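You operate a simulated robot arm through the tools that you are given. There is no shell and no other tool. Be economical: measure what you need, move in short steps, check, and stop when the job is done.

Carry out the task below with a simulated robot arm. There is one attempt and no reset: what you move stays moved.

Task
Prove the red button, then run the ribbed cage down to its buffers.
Fine: switch on, red button in, green button tried dead, red button out again; switch off at the end.

Only the result counts: the job must be done as asked and must still hold three seconds after the hand-in. Knocking over, shifting, dropping, spilling or breaking anything else fails it.

Robot
A 6-joint arm with a two-finger parallel gripper, fixed in place. Base frame: the origin is at the foot of the arm, x ahead of it, y to its left, z up; the work surface is at about z = 921. Units: mm, degrees, N and s.
With the tool pointing down near the work surface it reaches from about 240 to 660 mm from the base axis. Its first joint turns from -66.0 to 66.0 degrees. Payload 2.9 kg.
The tool frame sits at the grasp point between the pads (the TCP): z along the fingers, y along the line on which they close. The tips reach 30 mm beyond it. Largest opening 110 mm; finger width 20, thickness 10; the body of the gripper, 48 by 112 mm, starts 55 mm behind the TCP.
Orientation is that of the tool frame in the base frame, as a unit quaternion [w, x, y, z]. With the fingers straight down and closing along the base's y, the tool's x points along the base's -x, its y along +y and its z along -z.

Tools
- The arm moves only by the tool send_rows. Its argument "targets" is a list of rows, each a list of 3 entries, a list of its own where there are three numbers: the shift along the base's x, y, z in units of 20 mm (1.0 is 20 mm), then the turn, a rotation vector about the base's x, y, z in units of 8 degrees (1.0 is 8 degrees), then the gripper command, from -1 (shut) to 1 (fully open), values between in proportion. In form: [[[tx, ty, tz], [ax, ay, az], grip], ...]. A call has 1 to 12 rows; each row shifts and turns the commanded pose from where the row before left it. A call with a number of a shift or a turn outside -1 to 1 is refused whole. A row lasts 0.2 s, in which the tool goes at most 50 mm and 8.6 degrees; a call with a longer step from one row to the next is refused whole, and so is a gripper value outside its range. Where a pose cannot be reached the arm comes as near as it can. A force on the tool above 90 N (or 10 N above the force at the start of the call, whichever is more), or a blocked arm, ends the call early, and 0.2 s more pass. Each finger travels about 108 mm/s and halts on what it meets, pressing with about 40 N; the grip force reading is that of the motor and also rises with nothing between the fingers. The clock runs only during rows and for 0.2 s after the last one: add rows that do not move to give the fingers time. The reply holds the time, the measured pose of the TCP, the force on the tool along the base axes, the opening and the grip force, in the units named above and with some noise.
- Cameras (640 x 400 px; columns grow to the right, rows downward): "scene" is fixed at [76.3, 430.7, 1384.8]; the picture's right is [-0.77, -0.64, 0.00], its down [-0.35, 0.43, -0.83] and it looks along [0.53, -0.64, -0.55] (base axes); focal length 311 px, centre (320, 200). "wrist" rides on the gripper at [72, 17, -103] in the tool frame; the picture's right is [-0.23, 0.97, 0.00], its down [-0.76, -0.18, -0.62] and it looks along [-0.61, -0.14, 0.78] (tool axes); focal length 222 px, centre (320, 200). There is no depth. A picture from a camera that has moved, and an enlarged one, comes with that camera's place and axes in the base frame and with its lens.
- grab_frame(camera): a new picture of that camera. It takes no simulated time.
- enlarge(camera, box): a new picture of the part [left, top, right, bottom] of that camera's present view, enlarged. It takes no simulated time.
- close_job(): hands the job in; it is judged then, once.

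Work in short steps. Places have to be worked out from the pictures, the camera data and where the tool is seen: move nearer, look again, correct. Check each grasp and each placing, and mend what went wrong. You have 120 turns and 64 pictures in all, those below and enlarged ones among them. Open the gripper and draw the arm clear of the work before you hand the job in, unless the task says otherwise; then end with one line.

The tools are called as name(argument=value, ...) on one line, values as JSON. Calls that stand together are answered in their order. send_rows: Moves the arm, as the interface text tells. Its arguments: {"type":"object","properties":{"targets":{"type":"array"}},"required":["targets"]} The other tools are called the same way: grab_frame (camera) takes a picture; enlarge (camera, box) takes an enlarged picture of a part of a camera's view; close_job () hands the job in.

At the start:

```text
clock: 0.0
position: [391.4, 193.7, 1186.1]
tcp_rot: [0.0, -0.001, 1.0, 0.0]
ft_force: [0.3, 0.1, 0.1]
opening: 110.2
finger_force: 0.0
```

scene: 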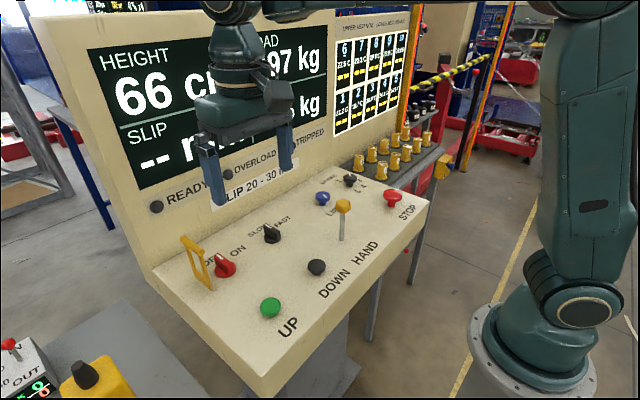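
wrist: 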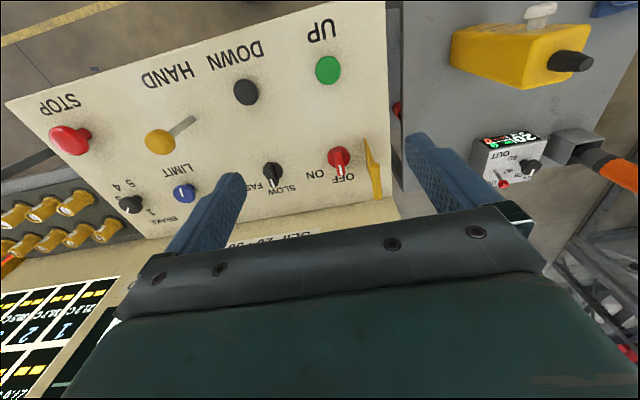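

I begin by looking closely at the panel and the displays to see which controls exist and how they are labelled.

enlarge(camera="scene", box=[140, 160, 440, 350])

enlarge(camera="scene", box=[80, 0, 420, 212])

enlarge(camera="wrist", box=[0, 0, 400, 250])

enlarge(camera="scene", box=[0, 290, 176, 400])

```text
2.11 times, centred on (290, 255) of scene
camera zoom: at [76.3, 430.7, 1384.8], right [-0.77, -0.64, 0.0], down [-0.35, 0.43, -0.83], along [0.53, -0.64, -0.55], focal length 654 px, centre (383, 84)
```

zoom: 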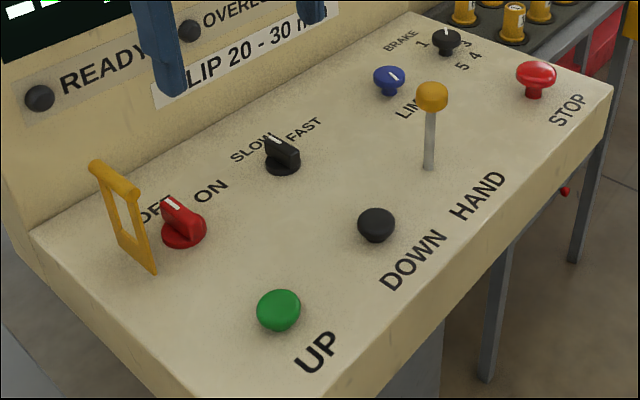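

```text
1.88 times, centred on (250, 106) of scene
camera zoom: at [76.3, 430.7, 1384.8], right [-0.77, -0.64, 0.0], down [-0.35, 0.43, -0.83], along [0.53, -0.64, -0.55], focal length 585 px, centre (452, 377)
```

zoom: 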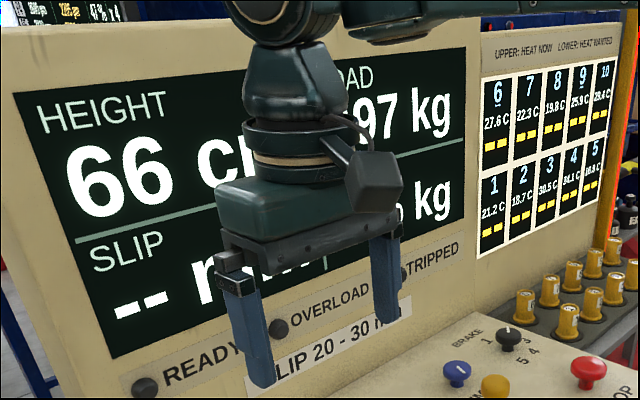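

```text
1.60 times, centred on (200, 125) of wrist
camera zoom: at [318.6, 210.9, 1290.1], right [0.23, 0.97, 0.0], down [0.76, -0.18, 0.62], along [0.61, -0.14, -0.78], focal length 355 px, centre (512, 320)
```

zoom: 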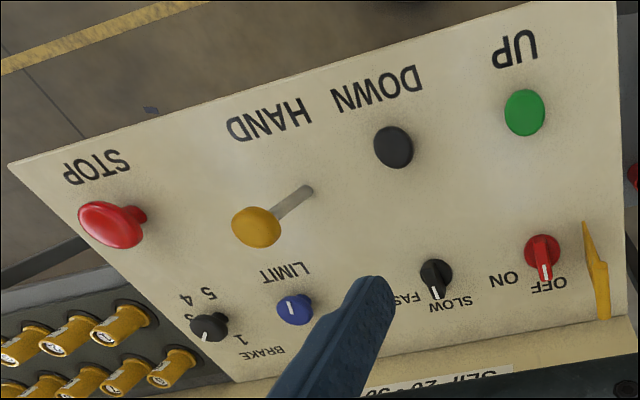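

```text
3.64 times, centred on (88, 345) of scene
camera zoom: at [76.3, 430.7, 1384.8], right [-0.77, -0.64, 0.0], down [-0.35, 0.43, -0.83], along [0.53, -0.64, -0.55], focal length 1130 px, centre (1164, -327)
```

zoom: 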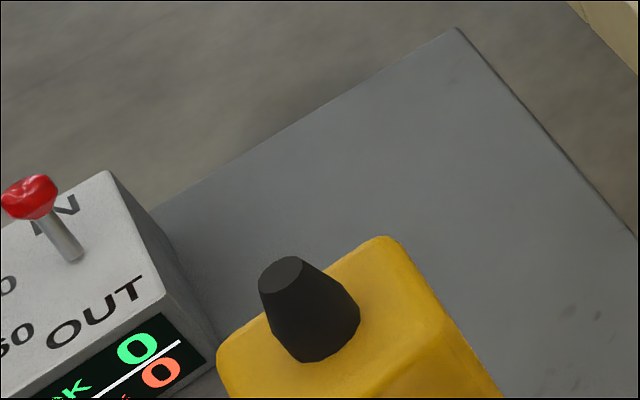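

The STOP mushroom is near (372,-226,941), UP near (377,211,910), DOWN near (375,82,917) and the ON/OFF knob near (527,200,914). I now look for the cage itself and at the rest of the surroundings.

enlarge(camera="scene", box=[340, 0, 560, 138])

enlarge(camera="scene", box=[0, 0, 160, 200])

enlarge(camera="wrist", box=[380, 0, 640, 250])

```text
2.90 times, centred on (450, 69) of scene
camera zoom: at [76.3, 430.7, 1384.8], right [-0.77, -0.64, 0.0], down [-0.35, 0.43, -0.83], along [0.53, -0.64, -0.55], focal length 901 px, centre (-57, 580)
```

zoom: 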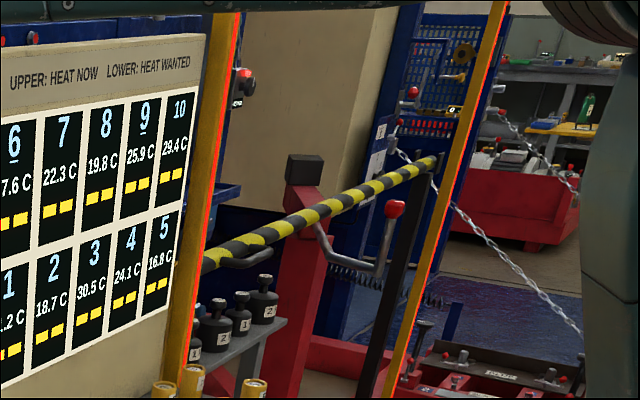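

```text
2.00 times, centred on (80, 100) of scene
camera zoom: at [76.3, 430.7, 1384.8], right [-0.77, -0.64, 0.0], down [-0.35, 0.43, -0.83], along [0.53, -0.64, -0.55], focal length 622 px, centre (800, 400)
```

zoom: 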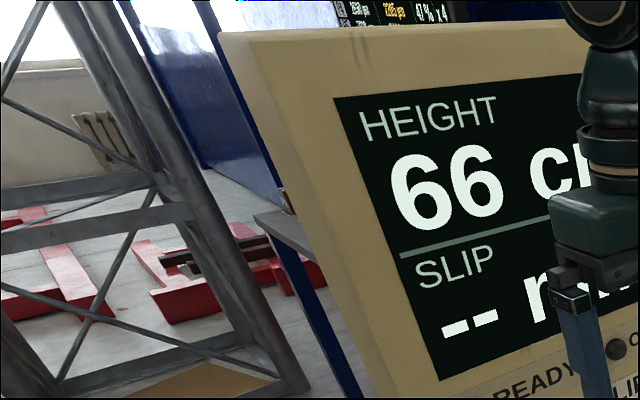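

```text
1.60 times, centred on (510, 125) of wrist
camera zoom: at [318.6, 210.9, 1290.1], right [0.23, 0.97, 0.0], down [0.76, -0.18, 0.62], along [0.61, -0.14, -0.78], focal length 355 px, centre (16, 320)
```

zoom: 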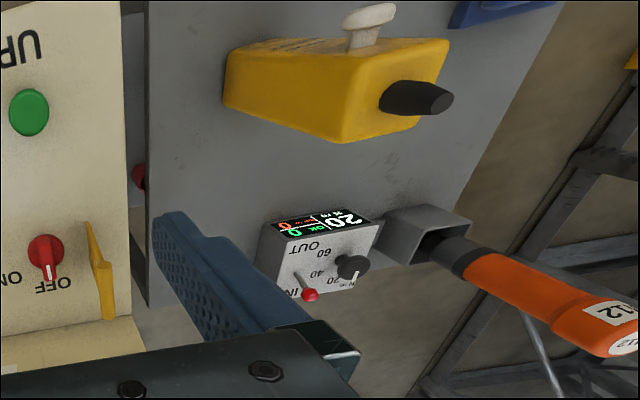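

A lattice tower stands at the left behind the console, so the cage is probably there. I raise the tool a little and turn the wrist camera left and up to look.

send_rows(targets=[[[0, 0, 1], [0, 0, 1], 1], [[0, 0, 1], [0, 0, 1], 1], [[0, 0, 1], [0, 0, 1], 1], [[0, 0, 0], [0, 0, 1], 1], [[0, 0, 0], [0, 0, 1], 1], [[0, 0, 0], [0.6, -0.78, 0], 1], [[0, 0, 0], [0.6, -0.78, 0], 1], [[0, 0, 0], [0.6, -0.78, 0], 1], [[0, 0, 0], [0.6, -0.78, 0], 1]])

grab_frame(camera="wrist")

grab_frame(camera="scene")

```text
clock: 2.0
position: [391.0, 194.3, 1246.3]
tcp_rot: [0.26, -0.329, 0.904, 0.082]
ft_force: [-0.1, 0.2, 0.1]
opening: 110.1
finger_force: 0.2
```

```text
54 pictures are left
camera wrist: at [290.2, 133.6, 1296.2], right [-0.47, 0.87, 0.1], down [0.35, 0.09, 0.93], along [0.81, 0.48, -0.35], focal length 222 px, centre (320, 200)
```

wrist: 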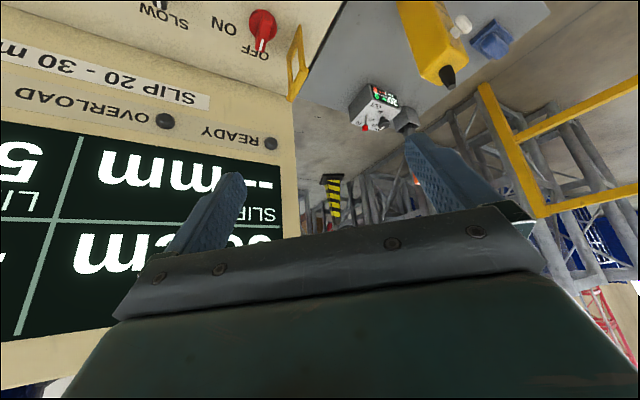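

```text
53 pictures are left
```

scene: 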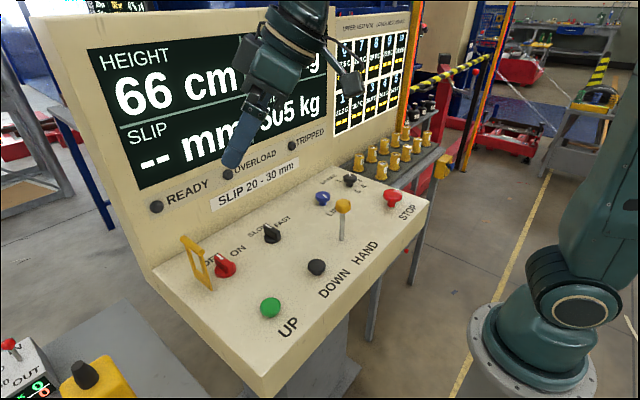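

The camera picture is upside down and a lattice structure shows on the far left. I turn further left and up.

send_rows(targets=[[[-0.5, 0, 0], [0, 0, 1], 1], [[-0.5, 0, 0], [0, 0, 1], 1], [[-0.5, 0, 0], [0, 0, 1], 1], [[0, 0, 0], [0.8, -0.6, 0], 1], [[0, 0, 0], [0.8, -0.6, 0], 1], [[0, 0, 0], [0.8, -0.6, 0], 1]])

grab_frame(camera="wrist")

```text
clock: 3.4
position: [361.3, 194.0, 1247.2]
tcp_rot: [0.419, -0.476, 0.746, 0.203]
ft_force: [0.9, 0.7, -0.6]
opening: 109.9
finger_force: 0.2
```

```text
52 pictures are left
camera wrist: at [287.3, 90.1, 1244.7], right [-0.81, 0.57, 0.09], down [0.04, -0.11, 0.99], along [0.58, 0.81, 0.07], focal length 222 px, centre (320, 200)
```

wrist: 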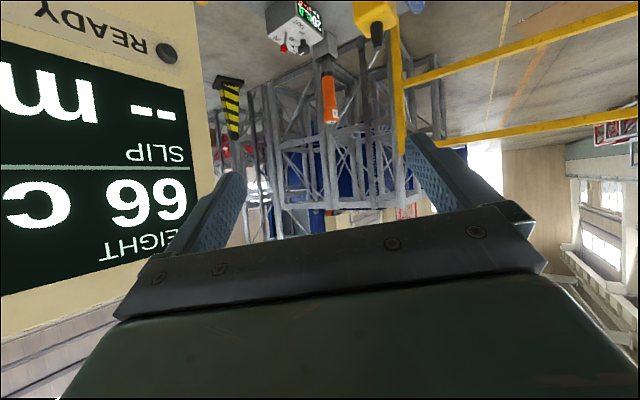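

enlarge(camera="wrist", box=[190, 40, 450, 250])

```text
1.90 times, centred on (320, 145) of wrist
camera zoom: at [287.3, 90.1, 1244.7], right [-0.81, 0.57, 0.09], down [0.04, -0.11, 0.99], along [0.58, 0.81, 0.07], focal length 423 px, centre (320, 305)
```

zoom: 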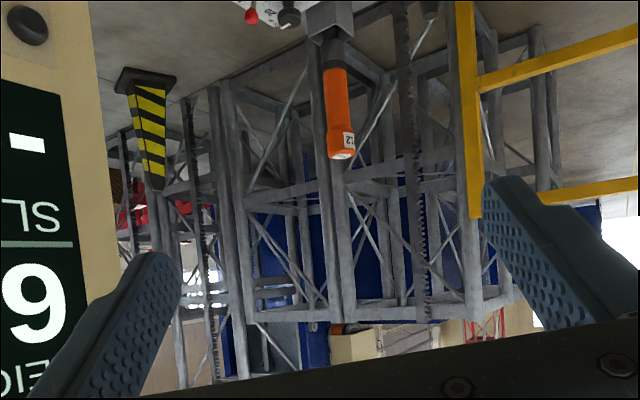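

The cage and mast are on the left; the gauge reads 66 cm. I undo the looking turns and go down toward the ON/OFF knob for a nearer view.

send_rows(targets=[[[0, 0, 0], [-0.8, 0.6, 0], 1], [[0, 0, 0], [-0.8, 0.6, 0], 1], [[0, 0, 0], [-0.8, 0.6, 0], 1], [[0.5, 0, 0], [0, 0, -1], 1], [[0.5, 0, 0], [0, 0, -1], 1], [[0.5, 0, 0], [0, 0, -1], 1], [[0, 0, 0], [-0.6, 0.78, 0], 1], [[0, 0, 0], [-0.6, 0.78, 0], 1], [[0, 0, 0], [-0.6, 0.78, 0], 1], [[0, 0, 0], [-0.6, 0.78, 0], 1], [[0.5, 0, 0], [0, 0, -1], 1], [[0.5, 0, 0], [0, 0, -1], 1]])

send_rows(targets=[[[0.6, 0.1, -1], [0, 0, -1], 1], [[0.6, 0.1, -1], [0, 0, -1], 1], [[0.6, 0.1, -1], [0, 0, -1], 1], [[0.6, 0, -1], [0, 0, 0], 1], [[0.6, 0, -1], [0, 0, 0], 1], [[0, 0, -1], [0, 0, 0], 1], [[0, 0, -1], [0, 0, 0], 1], [[0, 0, 0], [0, 0, 0], 1]])

grab_frame(camera="wrist")

```text
clock: 6.0
position: [411.4, 194.4, 1246.8]
tcp_rot: [0.001, -0.207, 0.978, 0.0]
ft_force: [0.8, 0.3, 0.4]
opening: 110.1
finger_force: 0.0
```

```text
clock: 7.8
position: [471.6, 199.8, 1106.4]
tcp_rot: [0.001, 0.0, 1.0, -0.001]
ft_force: [-0.1, -0.1, 0.5]
opening: 109.8
finger_force: 0.1
```

```text
50 pictures are left
camera wrist: at [398.7, 217.1, 1209.6], right [0.23, 0.97, 0.0], down [0.76, -0.18, 0.62], along [0.61, -0.14, -0.78], focal length 222 px, centre (320, 200)
```

wrist: 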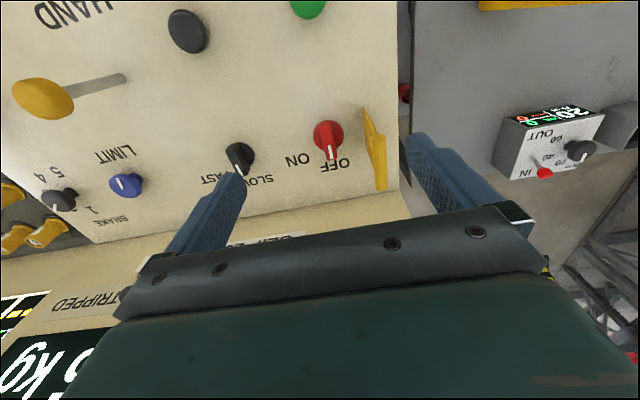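

enlarge(camera="wrist", box=[260, 80, 420, 200])

enlarge(camera="scene", box=[160, 220, 290, 300])

```text
3.33 times, centred on (340, 140) of wrist
camera zoom: at [398.7, 217.1, 1209.6], right [0.23, 0.97, 0.0], down [0.76, -0.18, 0.62], along [0.61, -0.14, -0.78], focal length 740 px, centre (253, 400)
```

zoom: 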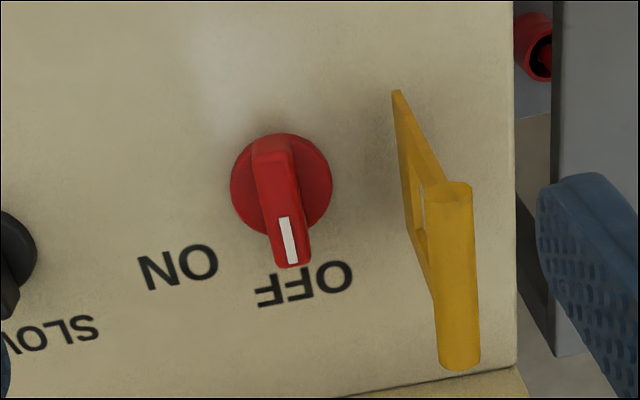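

```text
4.92 times, centred on (225, 260) of scene
camera zoom: at [76.3, 430.7, 1384.8], right [-0.77, -0.64, 0.0], down [-0.35, 0.43, -0.83], along [0.53, -0.64, -0.55], focal length 1530 px, centre (788, -95)
```

zoom: 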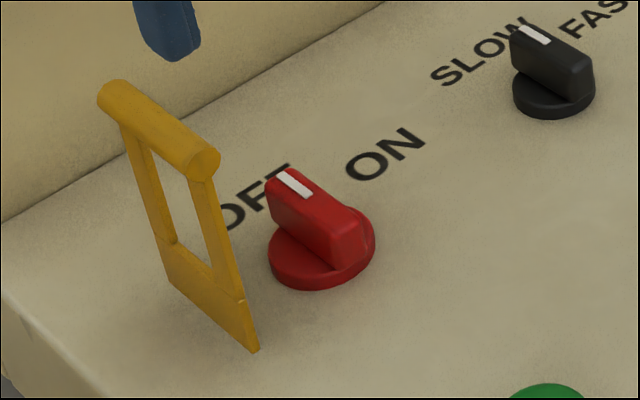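

The knob bar lies along x at about (527,201), top z≈926, panel z≈900; a yellow paddle stands at y≈252 up to z≈1010. I lean the gripper 16° away from the paddle, narrow the opening and hover above the knob.

send_rows(targets=[[[0.4, -0.17, 0], [1, 0, 0], 0.2], [[0.4, -0.17, 0], [1, 0, 0], -0.34], [[0.5, 0, -0.9], [0, 0, 0], -0.34], [[0.5, 0, -0.9], [0, 0, 0], -0.34], [[0.5, 0, -1], [0, 0, 0], -0.34], [[0.47, 0, -1], [0, 0, 0], -0.34], [[0, 0, -1], [0, 0, 0], -0.34], [[0, 0, -1], [0, 0, 0], -0.34], [[0, 0, 0], [0, 0, 0], -0.34]])

grab_frame(camera="wrist")

enlarge(camera="scene", box=[140, 160, 300, 310])

```text
clock: 9.8
position: [526.9, 192.7, 989.8]
tcp_rot: [0.001, 0.0, 0.99, 0.139]
ft_force: [0.5, 0.1, 0.7]
opening: 36.2
finger_force: 0.2
```

```text
47 pictures are left
camera wrist: at [454.8, 180.9, 1094.2], right [0.23, 0.94, 0.27], down [0.76, -0.34, 0.55], along [0.61, 0.08, -0.79], focal length 222 px, centre (320, 200)
```

wrist: 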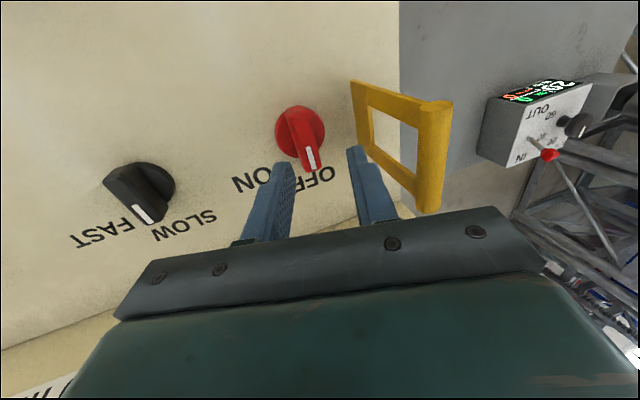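

```text
2.67 times, centred on (220, 235) of scene
camera zoom: at [76.3, 430.7, 1384.8], right [-0.77, -0.64, 0.0], down [-0.35, 0.43, -0.83], along [0.53, -0.64, -0.55], focal length 829 px, centre (587, 107)
```

zoom: 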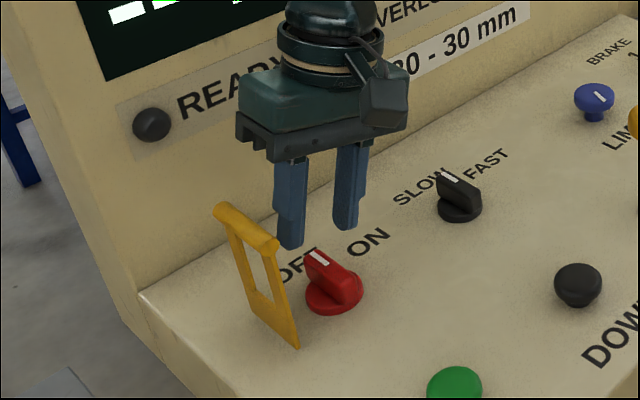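

Fingers straddle the bar by computation (bar centre ≈ (523,202)). I descend 48 mm to bring the tips to about z 913.

send_rows(targets=[[[-0.1, 0, -1], [0, 0, 0], -0.34], [[0, 0, -0.8], [0, 0, 0], -0.34], [[0, 0, -0.6], [0, 0, 0], -0.34], [[0, 0, 0], [0, 0, 0], -0.34]])

enlarge(camera="scene", box=[160, 190, 280, 300])

```text
clock: 10.8
position: [525.7, 193.7, 943.6]
tcp_rot: [0.0, 0.001, 0.99, 0.138]
ft_force: [-6.1, -3.8, 14.8]
opening: 36.1
finger_force: 0.0
```

```text
3.64 times, centred on (220, 245) of scene
camera zoom: at [75.9, 430.5, 1384.9], right [-0.77, -0.64, 0.0], down [-0.35, 0.43, -0.83], along [0.53, -0.64, -0.55], focal length 1130 px, centre (684, 36)
```

zoom: 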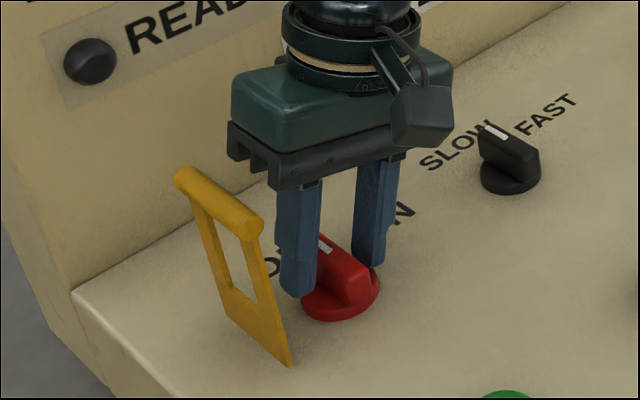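

There is light contact (15 N), probably on the knob's rim. I lift 3 mm and close on the bar.

send_rows(targets=[[[0, 0, -0.0], [0, 0, 0], -0.34], [[0, 0, 0.25], [0, 0, 0], -0.7], [[0, 0, 0], [0, 0, 0], -1], [[0, 0, 0], [0, 0, 0], -1]])

```text
clock: 11.8
position: [525.3, 194.5, 944.4]
tcp_rot: [-0.003, 0.0, 0.99, 0.139]
ft_force: [6.2, 0.4, -23.1]
opening: 20.5
finger_force: 45.1
```

The bar is held (opening 20.5). I now turn it clockwise toward ON, letting the TCP swing about the knob axis.

send_rows(targets=[[[-0.055, 0.005, -0.05], [0, 0, -1], -1], [[-0.055, 0.012, 0], [0, 0, -1], -1], [[-0.05, 0.02, 0], [0, 0, -1], -1], [[-0.045, 0.03, 0], [0, 0, -1], -1], [[0, 0, 0], [0, 0, 0], -1]])

grab_frame(camera="scene")

```text
clock: 13.0
position: [519.5, 194.8, 946.6]
tcp_rot: [0.038, 0.274, 0.952, 0.133]
ft_force: [1.3, -0.3, -13.1]
opening: 19.8
finger_force: 44.6
```

```text
44 pictures are left
```

scene: 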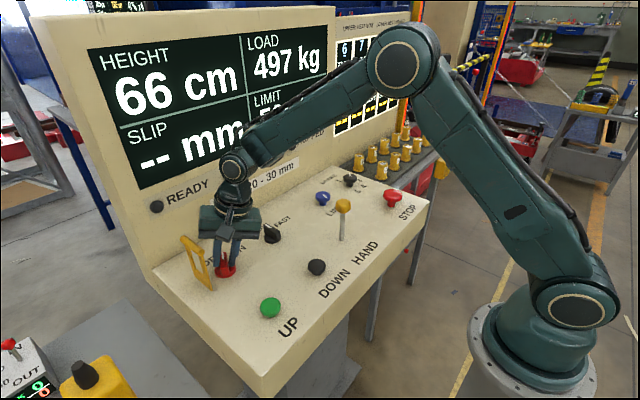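

Turned 32°, no strain. I continue to about 64°.

send_rows(targets=[[[-0.04, 0.035, -0.05], [0, 0, -1], -1], [[-0.035, 0.04, 0], [0, 0, -1], -1], [[-0.03, 0.045, 0], [0, 0, -1], -1], [[-0.02, 0.05, 0], [0, 0, -0.8], -1], [[0, 0, 0], [0, 0, 0], -1]])

enlarge(camera="scene", box=[80, 30, 340, 310])

```text
clock: 14.2
position: [518.9, 198.2, 947.1]
tcp_rot: [0.073, 0.514, 0.846, 0.119]
ft_force: [3.2, -6.0, 1.5]
opening: 20.2
finger_force: 45.3
```

```text
1.43 times, centred on (210, 170) of scene
camera zoom: at [76.4, 430.5, 1384.9], right [-0.77, -0.64, 0.0], down [-0.35, 0.43, -0.83], along [0.53, -0.64, -0.55], focal length 444 px, centre (477, 243)
```

zoom: 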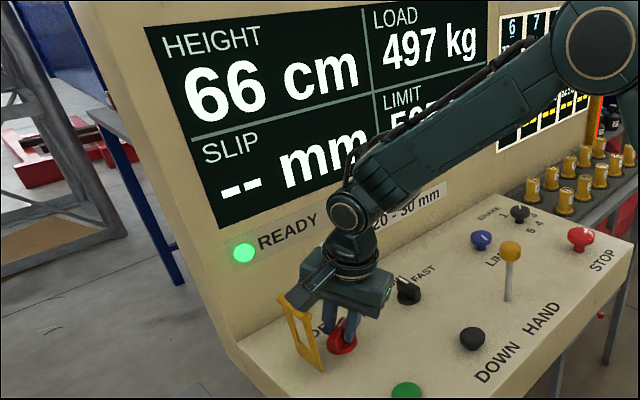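

READY lights green: the switch is on. I release and lift straight up, then restore the orientation above.

send_rows(targets=[[[0, 0, 0], [0, 0, 0], -0.4], [[0, 0, 0], [0, 0, 0], -0.4], [[0, 0, 0.5], [0, 0, 0], -0.4], [[0, 0, 1], [0, 0, 0], -0.4], [[0, 0, 1], [0, 0, 0], -0.4], [[0, 0, 1], [0, 0, 0], -0.4], [[0, 0, 1], [0, 0, 0], -0.4], [[0, -1, 1], [0, 0, 0], -0.4], [[0, -1, 1], [0, 0, 0], -0.4], [[0, 0, 0], [0, 0, 0], -0.4]])

enlarge(camera="scene", box=[80, 30, 340, 310])

```text
clock: 16.4
position: [517.6, 155.6, 1075.1]
tcp_rot: [0.072, 0.513, 0.847, 0.119]
ft_force: [0.3, -0.7, -0.8]
opening: 33.0
finger_force: 0.1
```

```text
1.43 times, centred on (210, 170) of scene
camera zoom: at [76.3, 430.6, 1384.8], right [-0.77, -0.64, 0.0], down [-0.35, 0.43, -0.83], along [0.53, -0.64, -0.55], focal length 444 px, centre (477, 243)
```

zoom: 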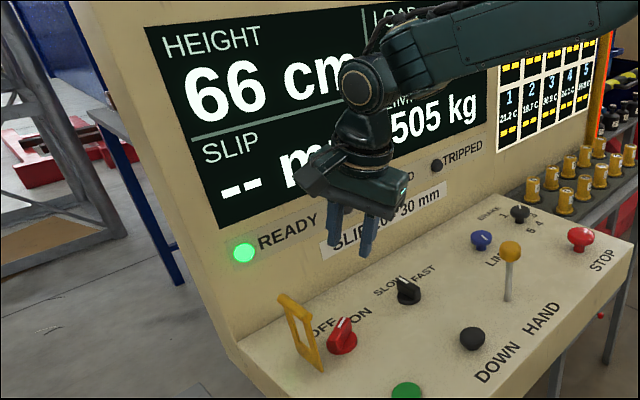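

Now I travel to above the STOP mushroom, untwisting the tool on the way at a height clear of the hand lever (top ≈1010).

send_rows(targets=[[[-0.6, -1, 0.2], [0, 0, 1], -1], [[-0.6, -1, 0.2], [0, 0, 1], -1], [[-0.6, -1, 0], [0, 0, 1], -1], [[-0.6, -1, 0], [0, 0, 1], -1], [[-0.6, -1, 0], [0, 0, 1], -1], [[-0.6, -1, 0], [0, 0, 1], -1], [[-0.6, -1, 0], [0, 0, 1], -1], [[-0.6, -1, 0], [0, 0, 0.8], -1], [[-0.6, -1, 0], [-1, 0, 0], -1], [[-0.6, -1, 0], [-1, 0, 0], -1], [[-0.6, -1, 0], [0, 0, 0], -1], [[-0.6, -1, 0], [0, 0, 0], -1]])

send_rows(targets=[[[0, -1, 0], [0, 0, 0], -1], [[0, -1, 0], [0, 0, 0], -1], [[0, -1, 0], [0, 0, 0], -1], [[0, -1, 0], [0, 0, 0], -1], [[0, -1, 0], [0, 0, 0], -1], [[0, -1, 0], [0, 0, 0], -1], [[0, 0, 0], [0, 0, 0], -1]])

grab_frame(camera="wrist")

enlarge(camera="scene", box=[310, 120, 450, 260])

```text
clock: 19.0
position: [373.7, -81.9, 1082.8]
tcp_rot: [-0.001, 0.0, 1.0, 0.0]
ft_force: [-0.3, 0.8, -0.1]
opening: 0.0
finger_force: 37.5
```

```text
clock: 20.6
position: [372.8, -201.5, 1083.6]
tcp_rot: [0.0, 0.0, 1.0, 0.0]
ft_force: [0.3, -0.6, -1.3]
opening: 0.1
finger_force: 37.6
```

```text
41 pictures are left
camera wrist: at [301.2, -185.1, 1187.5], right [0.23, 0.97, 0.0], down [0.76, -0.18, 0.62], along [0.61, -0.14, -0.78], focal length 222 px, centre (320, 200)
```

wrist: 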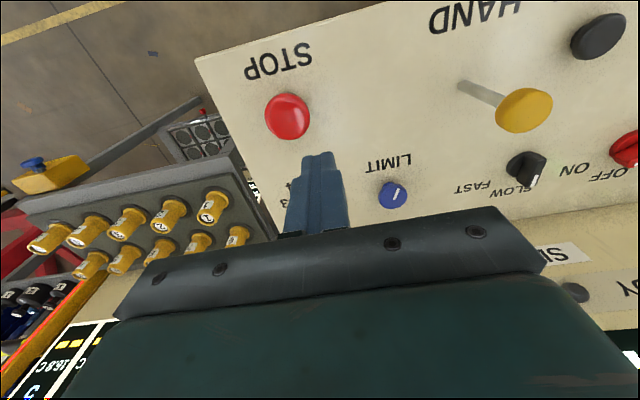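

```text
2.86 times, centred on (380, 190) of scene
camera zoom: at [76.3, 430.6, 1384.8], right [-0.77, -0.64, 0.0], down [-0.35, 0.43, -0.83], along [0.53, -0.64, -0.55], focal length 888 px, centre (149, 229)
```

zoom: 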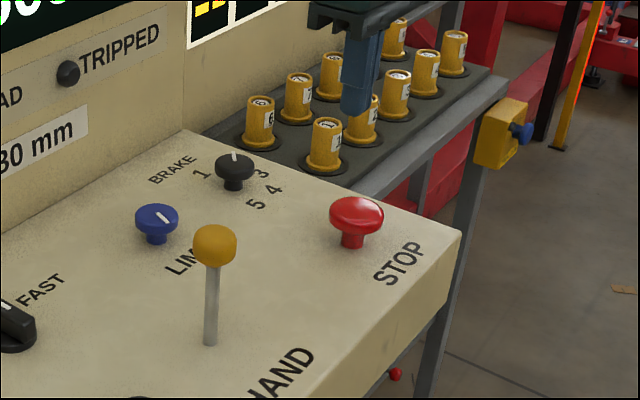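

STOP cap triangulates to about (371,-231), top near z 948. I line up the closed fingers above it and come down to just above.

send_rows(targets=[[[-0.05, -0.8, -0.9], [0, 0, 0], -1], [[-0.05, -0.7, -1], [0, 0, 0], -1], [[0, 0, -1], [0, 0, 0], -1], [[0, 0, -1], [0, 0, 0], -1], [[0, 0, -0.6], [0, 0, 0], -1], [[0, 0, 0], [0, 0, 0], -1]])

grab_frame(camera="wrist")

enlarge(camera="scene", box=[340, 140, 440, 240])

```text
clock: 22.0
position: [373.8, -231.9, 994.2]
tcp_rot: [-0.001, 0.0, 1.0, 0.0]
ft_force: [0.1, -1.0, -0.4]
opening: 0.1
finger_force: 37.9
```

```text
39 pictures are left
camera wrist: at [300.0, -216.0, 1097.4], right [0.23, 0.97, 0.0], down [0.76, -0.18, 0.62], along [0.61, -0.14, -0.78], focal length 222 px, centre (320, 200)
```

wrist: 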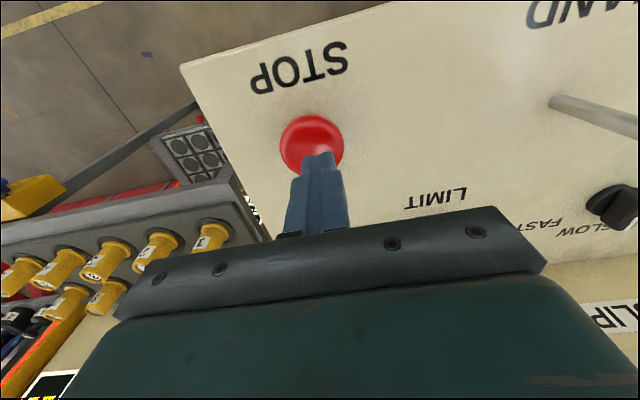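

```text
4.00 times, centred on (390, 190) of scene
camera zoom: at [76.3, 430.7, 1384.8], right [-0.77, -0.64, 0.0], down [-0.35, 0.43, -0.83], along [0.53, -0.64, -0.55], focal length 1243 px, centre (40, 240)
```

zoom: 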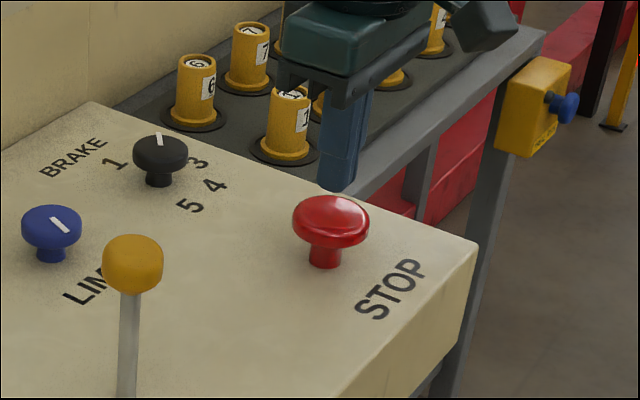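

Refined cap centre ≈(370,-236), top ≈942. I nudge over and press down in small steps, watching the force.

send_rows(targets=[[[-0.12, -0.2, 0], [0, 0, 0], -1], [[0, 0, -0.5], [0, 0, 0], -1], [[0, 0, -0.4], [0, 0, 0], -1], [[0, 0, -0.2], [0, 0, 0], -1], [[0, 0, -0.2], [0, 0, 0], -1], [[0, 0, -0.1], [0, 0, 0], -1]])

enlarge(camera="scene", box=[80, 30, 440, 260])

```text
clock: 23.4
position: [370.1, -236.4, 964.5]
tcp_rot: [-0.001, 0.0, 1.0, 0.0]
ft_force: [2.1, 1.3, 1.2]
opening: 0.0
finger_force: 38.0
```

```text
1.74 times, centred on (260, 145) of scene
camera zoom: at [76.3, 430.7, 1384.8], right [-0.77, -0.64, 0.0], down [-0.35, 0.43, -0.83], along [0.53, -0.64, -0.55], focal length 540 px, centre (424, 296)
```

zoom: 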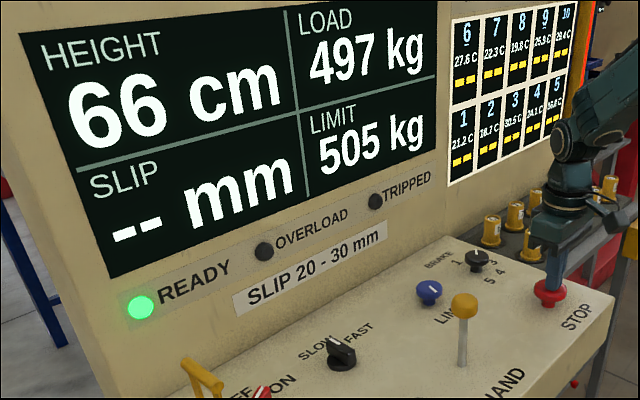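

No contact force yet with tips at z≈934. I go on down in small steps.

send_rows(targets=[[[0, 0, -0.15], [0, 0, 0], -1], [[0, 0, -0.15], [0, 0, 0], -1], [[0, 0, -0.15], [0, 0, 0], -1], [[0, 0, 0], [0, 0, 0], -1]])

enlarge(camera="scene", box=[80, 30, 440, 260])

```text
clock: 24.4
position: [370.1, -235.9, 956.7]
tcp_rot: [0.001, 0.0, 1.0, -0.001]
ft_force: [-6.2, 2.6, 16.9]
opening: 0.1
finger_force: 38.3
```

```text
1.74 times, centred on (260, 145) of scene
camera zoom: at [75.9, 430.9, 1384.8], right [-0.77, -0.64, 0.0], down [-0.35, 0.43, -0.83], along [0.53, -0.64, -0.55], focal length 540 px, centre (424, 296)
```

zoom: 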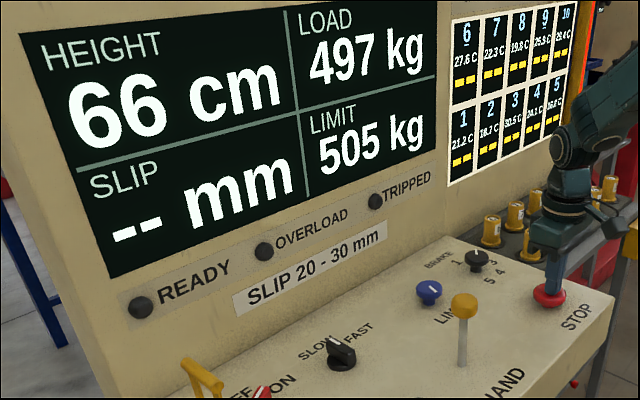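

READY has gone out: STOP is in. I push 3 mm more to be sure it latches, then lift off and check that it stays in.

send_rows(targets=[[[0, 0, -0.15], [0, 0, 0], -1], [[0, 0, 0], [0, 0, 0], -1], [[0, 0, 0.5], [0, 0, 0], -1], [[0, 0, 1], [0, 0, 0], -1], [[0, 0, 1], [0, 0, 0], -1], [[0, 0, 1], [0, 0, 0], -1], [[0, 0, 1], [0, 0, 0], -1], [[0, 0, 0], [0, 0, 0], -1]])

enlarge(camera="scene", box=[80, 30, 440, 260])

```text
clock: 26.2
position: [369.6, -235.5, 1042.5]
tcp_rot: [0.001, 0.0, 1.0, -0.001]
ft_force: [-0.2, 0.5, 0.3]
opening: 0.0
finger_force: 37.7
```

```text
1.74 times, centred on (260, 145) of scene
camera zoom: at [76.3, 430.7, 1384.8], right [-0.77, -0.64, 0.0], down [-0.35, 0.43, -0.83], along [0.53, -0.64, -0.55], focal length 540 px, centre (424, 296)
```

zoom: 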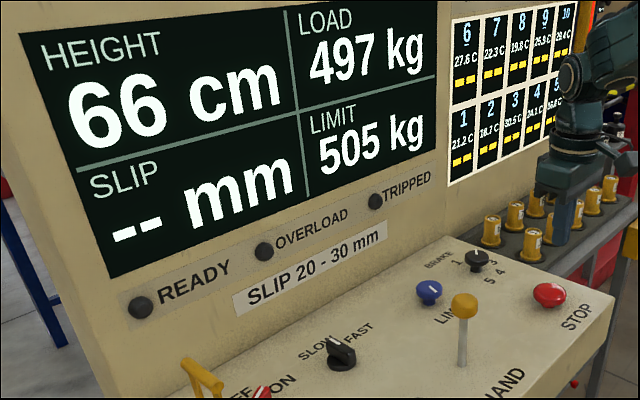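

STOP stays in, READY dark. Now I move over the lever to the green UP button.

send_rows(targets=[[[0, 0.5, 1], [0, 0, 0], -1], [[0, 1, 1], [0, 0, 0], -1], [[0, 1, 0], [0, 0, 0], -1], [[0, 1, 0], [0, 0, 0], -1], [[0, 1, 0], [0, 0, 0], -1], [[0, 1, 0], [0, 0, 0], -1], [[0, 1, 0], [0, 0, 0], -1], [[0, 1, 0], [0, 0, 0], -1], [[0, 1, 0], [0, 0, 0], -1], [[0, 1, 0], [0, 0, 0], -1], [[0, 1, 0], [0, 0, 0], -1], [[0, 1, 0], [0, 0, 0], -1]])

send_rows(targets=[[[0, 1, 0], [0, 0, 0], -1], [[0, 1, 0], [0, 0, 0], -1], [[0, 1, 0], [0, 0, 0], -1], [[0, 1, 0], [0, 0, 0], -1], [[0, 1, 0], [0, 0, 0], -1], [[0, 1, 0], [0, 0, 0], -1], [[0, 1, -0.5], [0, 0, 0], -1], [[0, 1, -0.8], [0, 0, 0], -1], [[0.1, 1, -0.8], [0, 0, 0], -1], [[0.2, 1, -0.8], [0, 0, 0], -1], [[0, 0.8, -0.6], [0, 0, 0], -1], [[0, 0, 0], [0, 0, 0], -1]])

grab_frame(camera="wrist")

enlarge(camera="scene", box=[230, 220, 350, 340])

```text
clock: 28.8
position: [366.1, -6.7, 1083.4]
tcp_rot: [0.0, 0.0, 1.0, 0.0]
ft_force: [0.2, 0.4, -0.3]
opening: 0.1
finger_force: 37.2
```

```text
clock: 31.4
position: [375.2, 210.2, 1013.2]
tcp_rot: [0.0, 0.001, 1.0, 0.001]
ft_force: [0.5, 0.2, 0.8]
opening: 0.3
finger_force: 37.7
```

```text
34 pictures are left
camera wrist: at [303.2, 227.2, 1117.1], right [0.23, 0.97, 0.0], down [0.76, -0.18, 0.62], along [0.61, -0.14, -0.78], focal length 222 px, centre (320, 200)
```

wrist: 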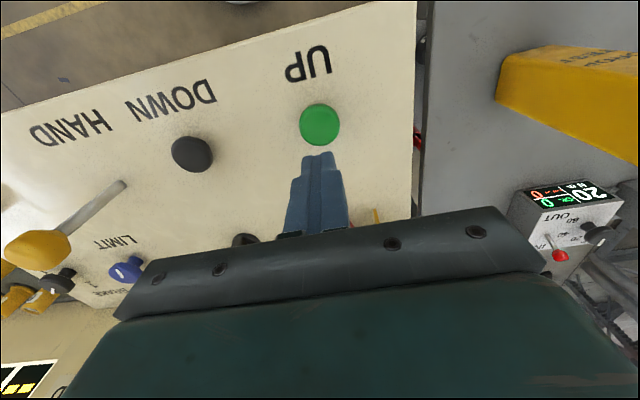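

```text
3.33 times, centred on (290, 280) of scene
camera zoom: at [76.3, 430.7, 1384.8], right [-0.77, -0.64, 0.0], down [-0.35, 0.43, -0.83], along [0.53, -0.64, -0.55], focal length 1036 px, centre (420, -67)
```

zoom: 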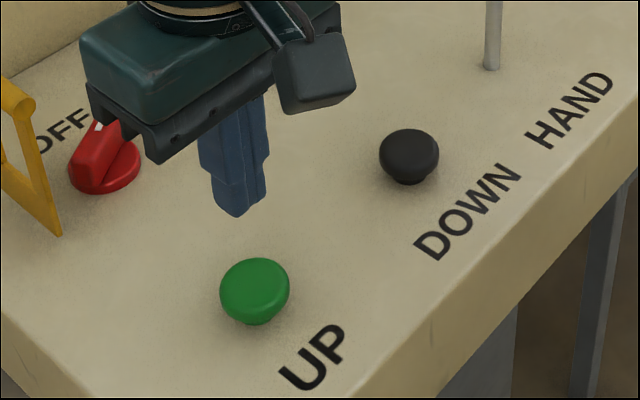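

Green cap at ≈(371,213), top ≈928. I align and descend to just above, then press gently.

send_rows(targets=[[[-0.2, 0.13, -0.5], [0, 0, 0], -1], [[0, 0, -0.8], [0, 0, 0], -1], [[0, 0, -0.8], [0, 0, 0], -1], [[0, 0, -0.4], [0, 0, 0], -1], [[0, 0, -0.2], [0, 0, 0], -1], [[0, 0, -0.15], [0, 0, 0], -1], [[0, 0, 0], [0, 0, 0], -1]])

enlarge(camera="scene", box=[80, 30, 440, 340])

```text
clock: 33.0
position: [371.3, 211.9, 955.4]
tcp_rot: [0.001, 0.0, 1.0, 0.0]
ft_force: [0.0, 0.2, 0.5]
opening: 0.4
finger_force: 37.9
```

```text
1.29 times, centred on (260, 185) of scene
camera zoom: at [76.3, 430.7, 1384.8], right [-0.77, -0.64, 0.0], down [-0.35, 0.43, -0.83], along [0.53, -0.64, -0.55], focal length 401 px, centre (397, 219)
```

zoom: 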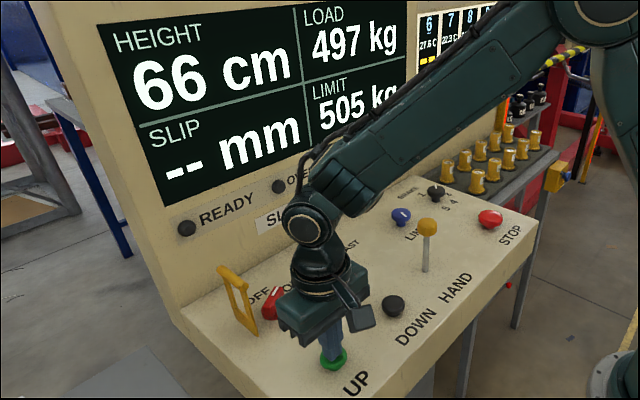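

The tip is just above the cap without force; I go on in small steps until it resists.

send_rows(targets=[[[0, 0, -0.15], [0, 0, 0], -1], [[0, 0, -0.15], [0, 0, 0], -1], [[0, 0, -0.15], [0, 0, 0], -1], [[0, 0, 0], [0, 0, 0], -1]])

```text
clock: 34.0
position: [370.3, 211.7, 945.9]
tcp_rot: [0.0, 0.0, 1.0, 0.001]
ft_force: [1.0, 0.7, 1.8]
opening: 0.0
finger_force: 37.7
```

send_rows(targets=[[[0, 0, -0.15], [0, 0, 0], -1], [[0, 0, -0.15], [0, 0, 0], -1], [[0, 0, 0], [0, 0, 0], -1]])

enlarge(camera="scene", box=[240, 220, 340, 340])

```text
clock: 34.8
position: [371.3, 211.3, 943.2]
tcp_rot: [0.002, 0.0, 1.0, 0.0]
ft_force: [-9.1, -7.8, 37.7]
opening: 0.1
finger_force: 37.3
```

```text
3.33 times, centred on (290, 280) of scene
camera zoom: at [75.6, 430.2, 1385.0], right [-0.77, -0.64, 0.0], down [-0.35, 0.43, -0.83], along [0.53, -0.64, -0.55], focal length 1036 px, centre (420, -67)
```

zoom: 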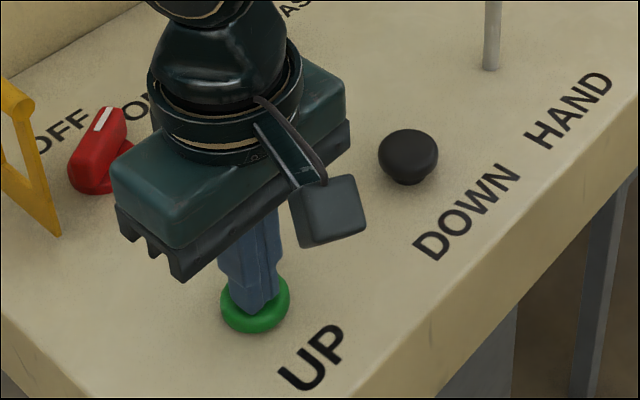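

Pressed home at 38 N. I hold it for half a second and read the height.

send_rows(targets=[[[0, 0, 0], [0, 0, 0], -1], [[0, 0, 0], [0, 0, 0], -1], [[0, 0, 0], [0, 0, 0], -1]])

enlarge(camera="scene", box=[80, 30, 340, 230])

```text
clock: 35.6
position: [370.9, 212.7, 943.4]
tcp_rot: [0.002, 0.001, 1.0, 0.001]
ft_force: [-10.1, -11.2, 44.3]
opening: 0.1
finger_force: 37.3
```

```text
2.00 times, centred on (210, 130) of scene
camera zoom: at [75.5, 430.1, 1385.0], right [-0.77, -0.64, 0.0], down [-0.35, 0.43, -0.83], along [0.53, -0.64, -0.55], focal length 622 px, centre (540, 340)
```

zoom: 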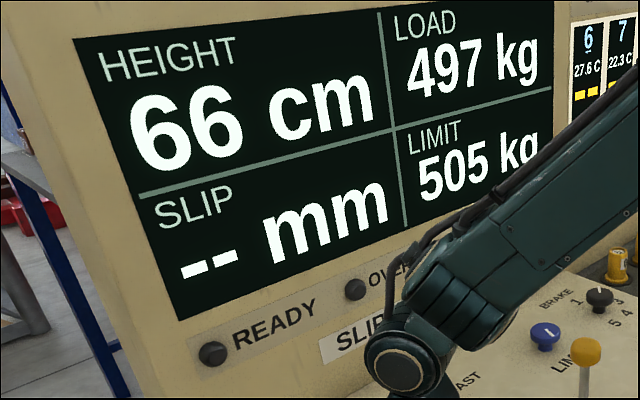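

Height unchanged at 66 and READY dark: UP is dead. I lift off and go back to the STOP button to release it.

send_rows(targets=[[[0, 0, 0.5], [0, 0, 0], -1], [[0, 0, 1], [0, 0, 0], -1], [[0, 0, 1], [0, 0, 0], -1], [[0, 0, 1], [0, 0, 0], -1], [[0, -0.5, 1], [0, 0, 0], -1], [[0, -1, 1], [0, 0, 0], -1], [[0, -1, 1], [0, 0, 0], -1], [[0, -1, 0.5], [0, 0, 0], -1], [[0, -1, 0], [0, 0, 0], -1], [[0, -1, 0], [0, 0, 0], -1], [[0, -1, 0], [0, 0, 0], -1], [[0, -1, 0], [0, 0, 0], -1]])

send_rows(targets=[[[0, -1, 0], [0, 0, 0], -1], [[0, -1, 0], [0, 0, 0], -1], [[0, -1, 0], [0, 0, 0], -1], [[0, -1, 0], [0, 0, 0], -1], [[0, -1, 0], [0, 0, 0], -1], [[0, -1, 0], [0, 0, 0], -1], [[0, -1, 0], [0, 0, 0], -1], [[0, -1, 0], [0, 0, 0], -1], [[0, -1, 0], [0, 0, 0], -1], [[0, -1, 0], [0, 0, 0], -0.5], [[0, -1, -0.5], [0, 0, 0], 0.1], [[0, -1, -0.5], [0, 0, 0], 0.3]])

send_rows(targets=[[[0, -1, -0.5], [0, 0, 0], 0.3], [[0, -1, -0.5], [0, 0, 0], 0.3], [[0, -0.7, -0.5], [0, 0, 0], 0.3], [[0, 0, -0.5], [0, 0, 0], 0.3], [[0, 0, 0], [0, 0, 0], 0.3]])

grab_frame(camera="wrist")

enlarge(camera="scene", box=[340, 130, 440, 240])

```text
clock: 38.2
position: [370.3, 62.3, 1081.3]
tcp_rot: [0.0, 0.001, 1.0, 0.0]
ft_force: [-0.1, 0.5, -0.2]
opening: 0.0
finger_force: 37.5
```

```text
clock: 40.8
position: [370.8, -177.3, 1060.2]
tcp_rot: [0.0, 0.0, 1.0, 0.0]
ft_force: [-0.6, -0.8, 0.8]
opening: 71.3
finger_force: 0.0
```

```text
clock: 42.0
position: [370.5, -230.9, 1019.8]
tcp_rot: [0.0, -0.001, 1.0, 0.0]
ft_force: [0.5, -0.5, -0.4]
opening: 71.3
finger_force: 0.0
```

```text
29 pictures are left
camera wrist: at [298.4, -214.8, 1124.6], right [0.23, 0.97, 0.0], down [0.76, -0.18, 0.62], along [0.61, -0.14, -0.78], focal length 222 px, centre (320, 200)
```

wrist: 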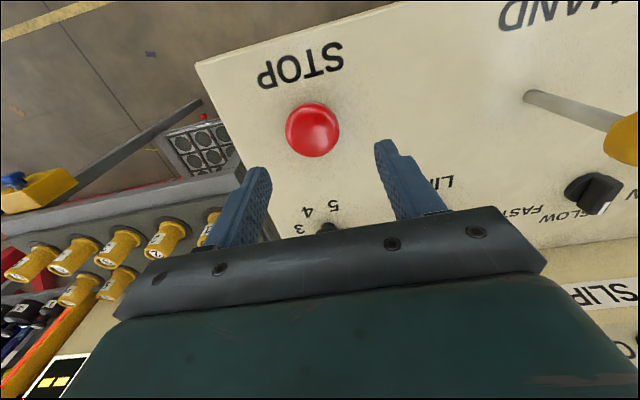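

```text
3.64 times, centred on (390, 185) of scene
camera zoom: at [76.3, 430.6, 1384.8], right [-0.77, -0.64, 0.0], down [-0.35, 0.43, -0.83], along [0.53, -0.64, -0.55], focal length 1130 px, centre (66, 254)
```

zoom: 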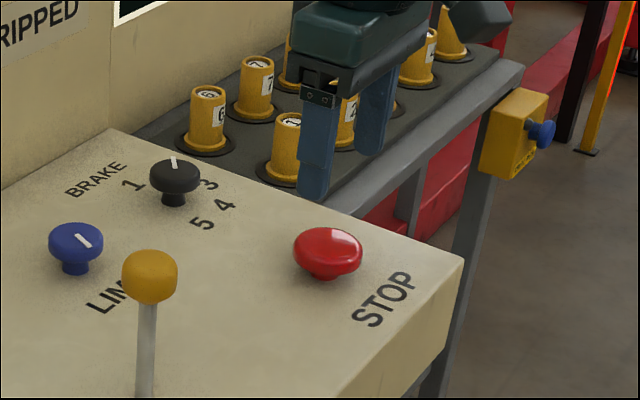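

STOP (pressed) is at ≈(374,-238,921), 52 mm wide. I centre the open fingers over it and descend until the tips are about z 911, beside the cap rim.

send_rows(targets=[[[0.17, -0.35, -1], [0, 0, 0], 0.3], [[0, 0, -1], [0, 0, 0], 0.3], [[0, 0, -1], [0, 0, 0], 0.3], [[0, 0, -0.6], [0, 0, 0], 0.3], [[0, 0, -0.3], [0, 0, 0], 0.3], [[0, 0, 0], [0, 0, 0], 0.3]])

enlarge(camera="scene", box=[340, 130, 440, 240])

```text
clock: 43.4
position: [374.4, -238.4, 942.5]
tcp_rot: [0.0, -0.001, 1.0, 0.0]
ft_force: [0.0, 0.3, 0.7]
opening: 71.5
finger_force: 0.0
```

```text
3.64 times, centred on (390, 185) of scene
camera zoom: at [76.3, 430.7, 1384.8], right [-0.77, -0.64, 0.0], down [-0.35, 0.43, -0.83], along [0.53, -0.64, -0.55], focal length 1130 px, centre (66, 254)
```

zoom: 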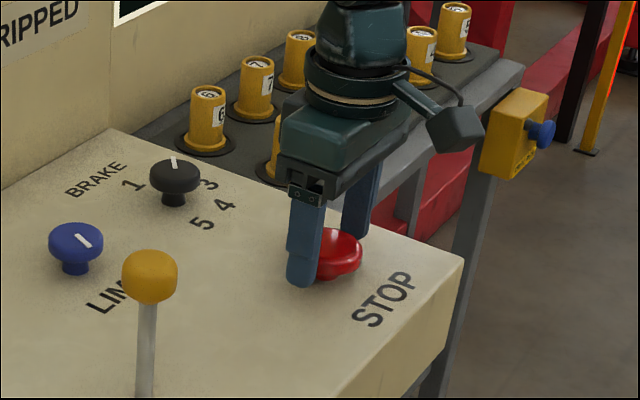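

Fingers straddle the cap. I lower 2 mm and close.

send_rows(targets=[[[0, 0, -0.1], [0, 0, 0], 0.1], [[0, 0, 0], [0, 0, 0], -0.3], [[0, 0, 0], [0, 0, 0], -0.5], [[0, 0, 0], [0, 0, 0], -1], [[0, 0, 0], [0, 0, 0], -1]])

```text
clock: 44.6
position: [374.9, -239.4, 939.4]
tcp_rot: [0.0, 0.001, 1.0, -0.001]
ft_force: [-1.5, -15.1, -0.7]
opening: 50.6
finger_force: 44.7
```

Cap held at 50.6 mm. I try a gentle straight pull first, since the button went straight in.

send_rows(targets=[[[0, 0, 0.15], [0, 0, 0], -1], [[0, 0, 0.15], [0, 0, 0], -1], [[0, 0, 0.15], [0, 0, 0], -1], [[0, 0, 0], [0, 0, 0], -1]])

enlarge(camera="scene", box=[80, 30, 440, 260])

```text
clock: 45.6
position: [374.6, -239.9, 950.4]
tcp_rot: [0.001, 0.003, 1.0, -0.002]
ft_force: [-0.4, -24.9, 3.8]
opening: 50.3
finger_force: 45.5
```

```text
1.74 times, centred on (260, 145) of scene
camera zoom: at [76.2, 430.0, 1385.0], right [-0.77, -0.64, 0.0], down [-0.35, 0.43, -0.83], along [0.53, -0.64, -0.55], focal length 540 px, centre (424, 296)
```

zoom: 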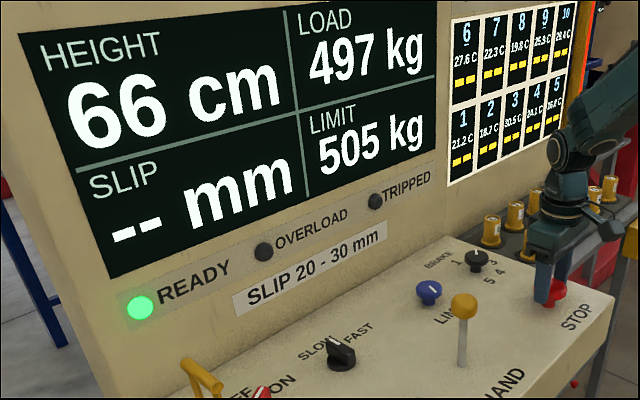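

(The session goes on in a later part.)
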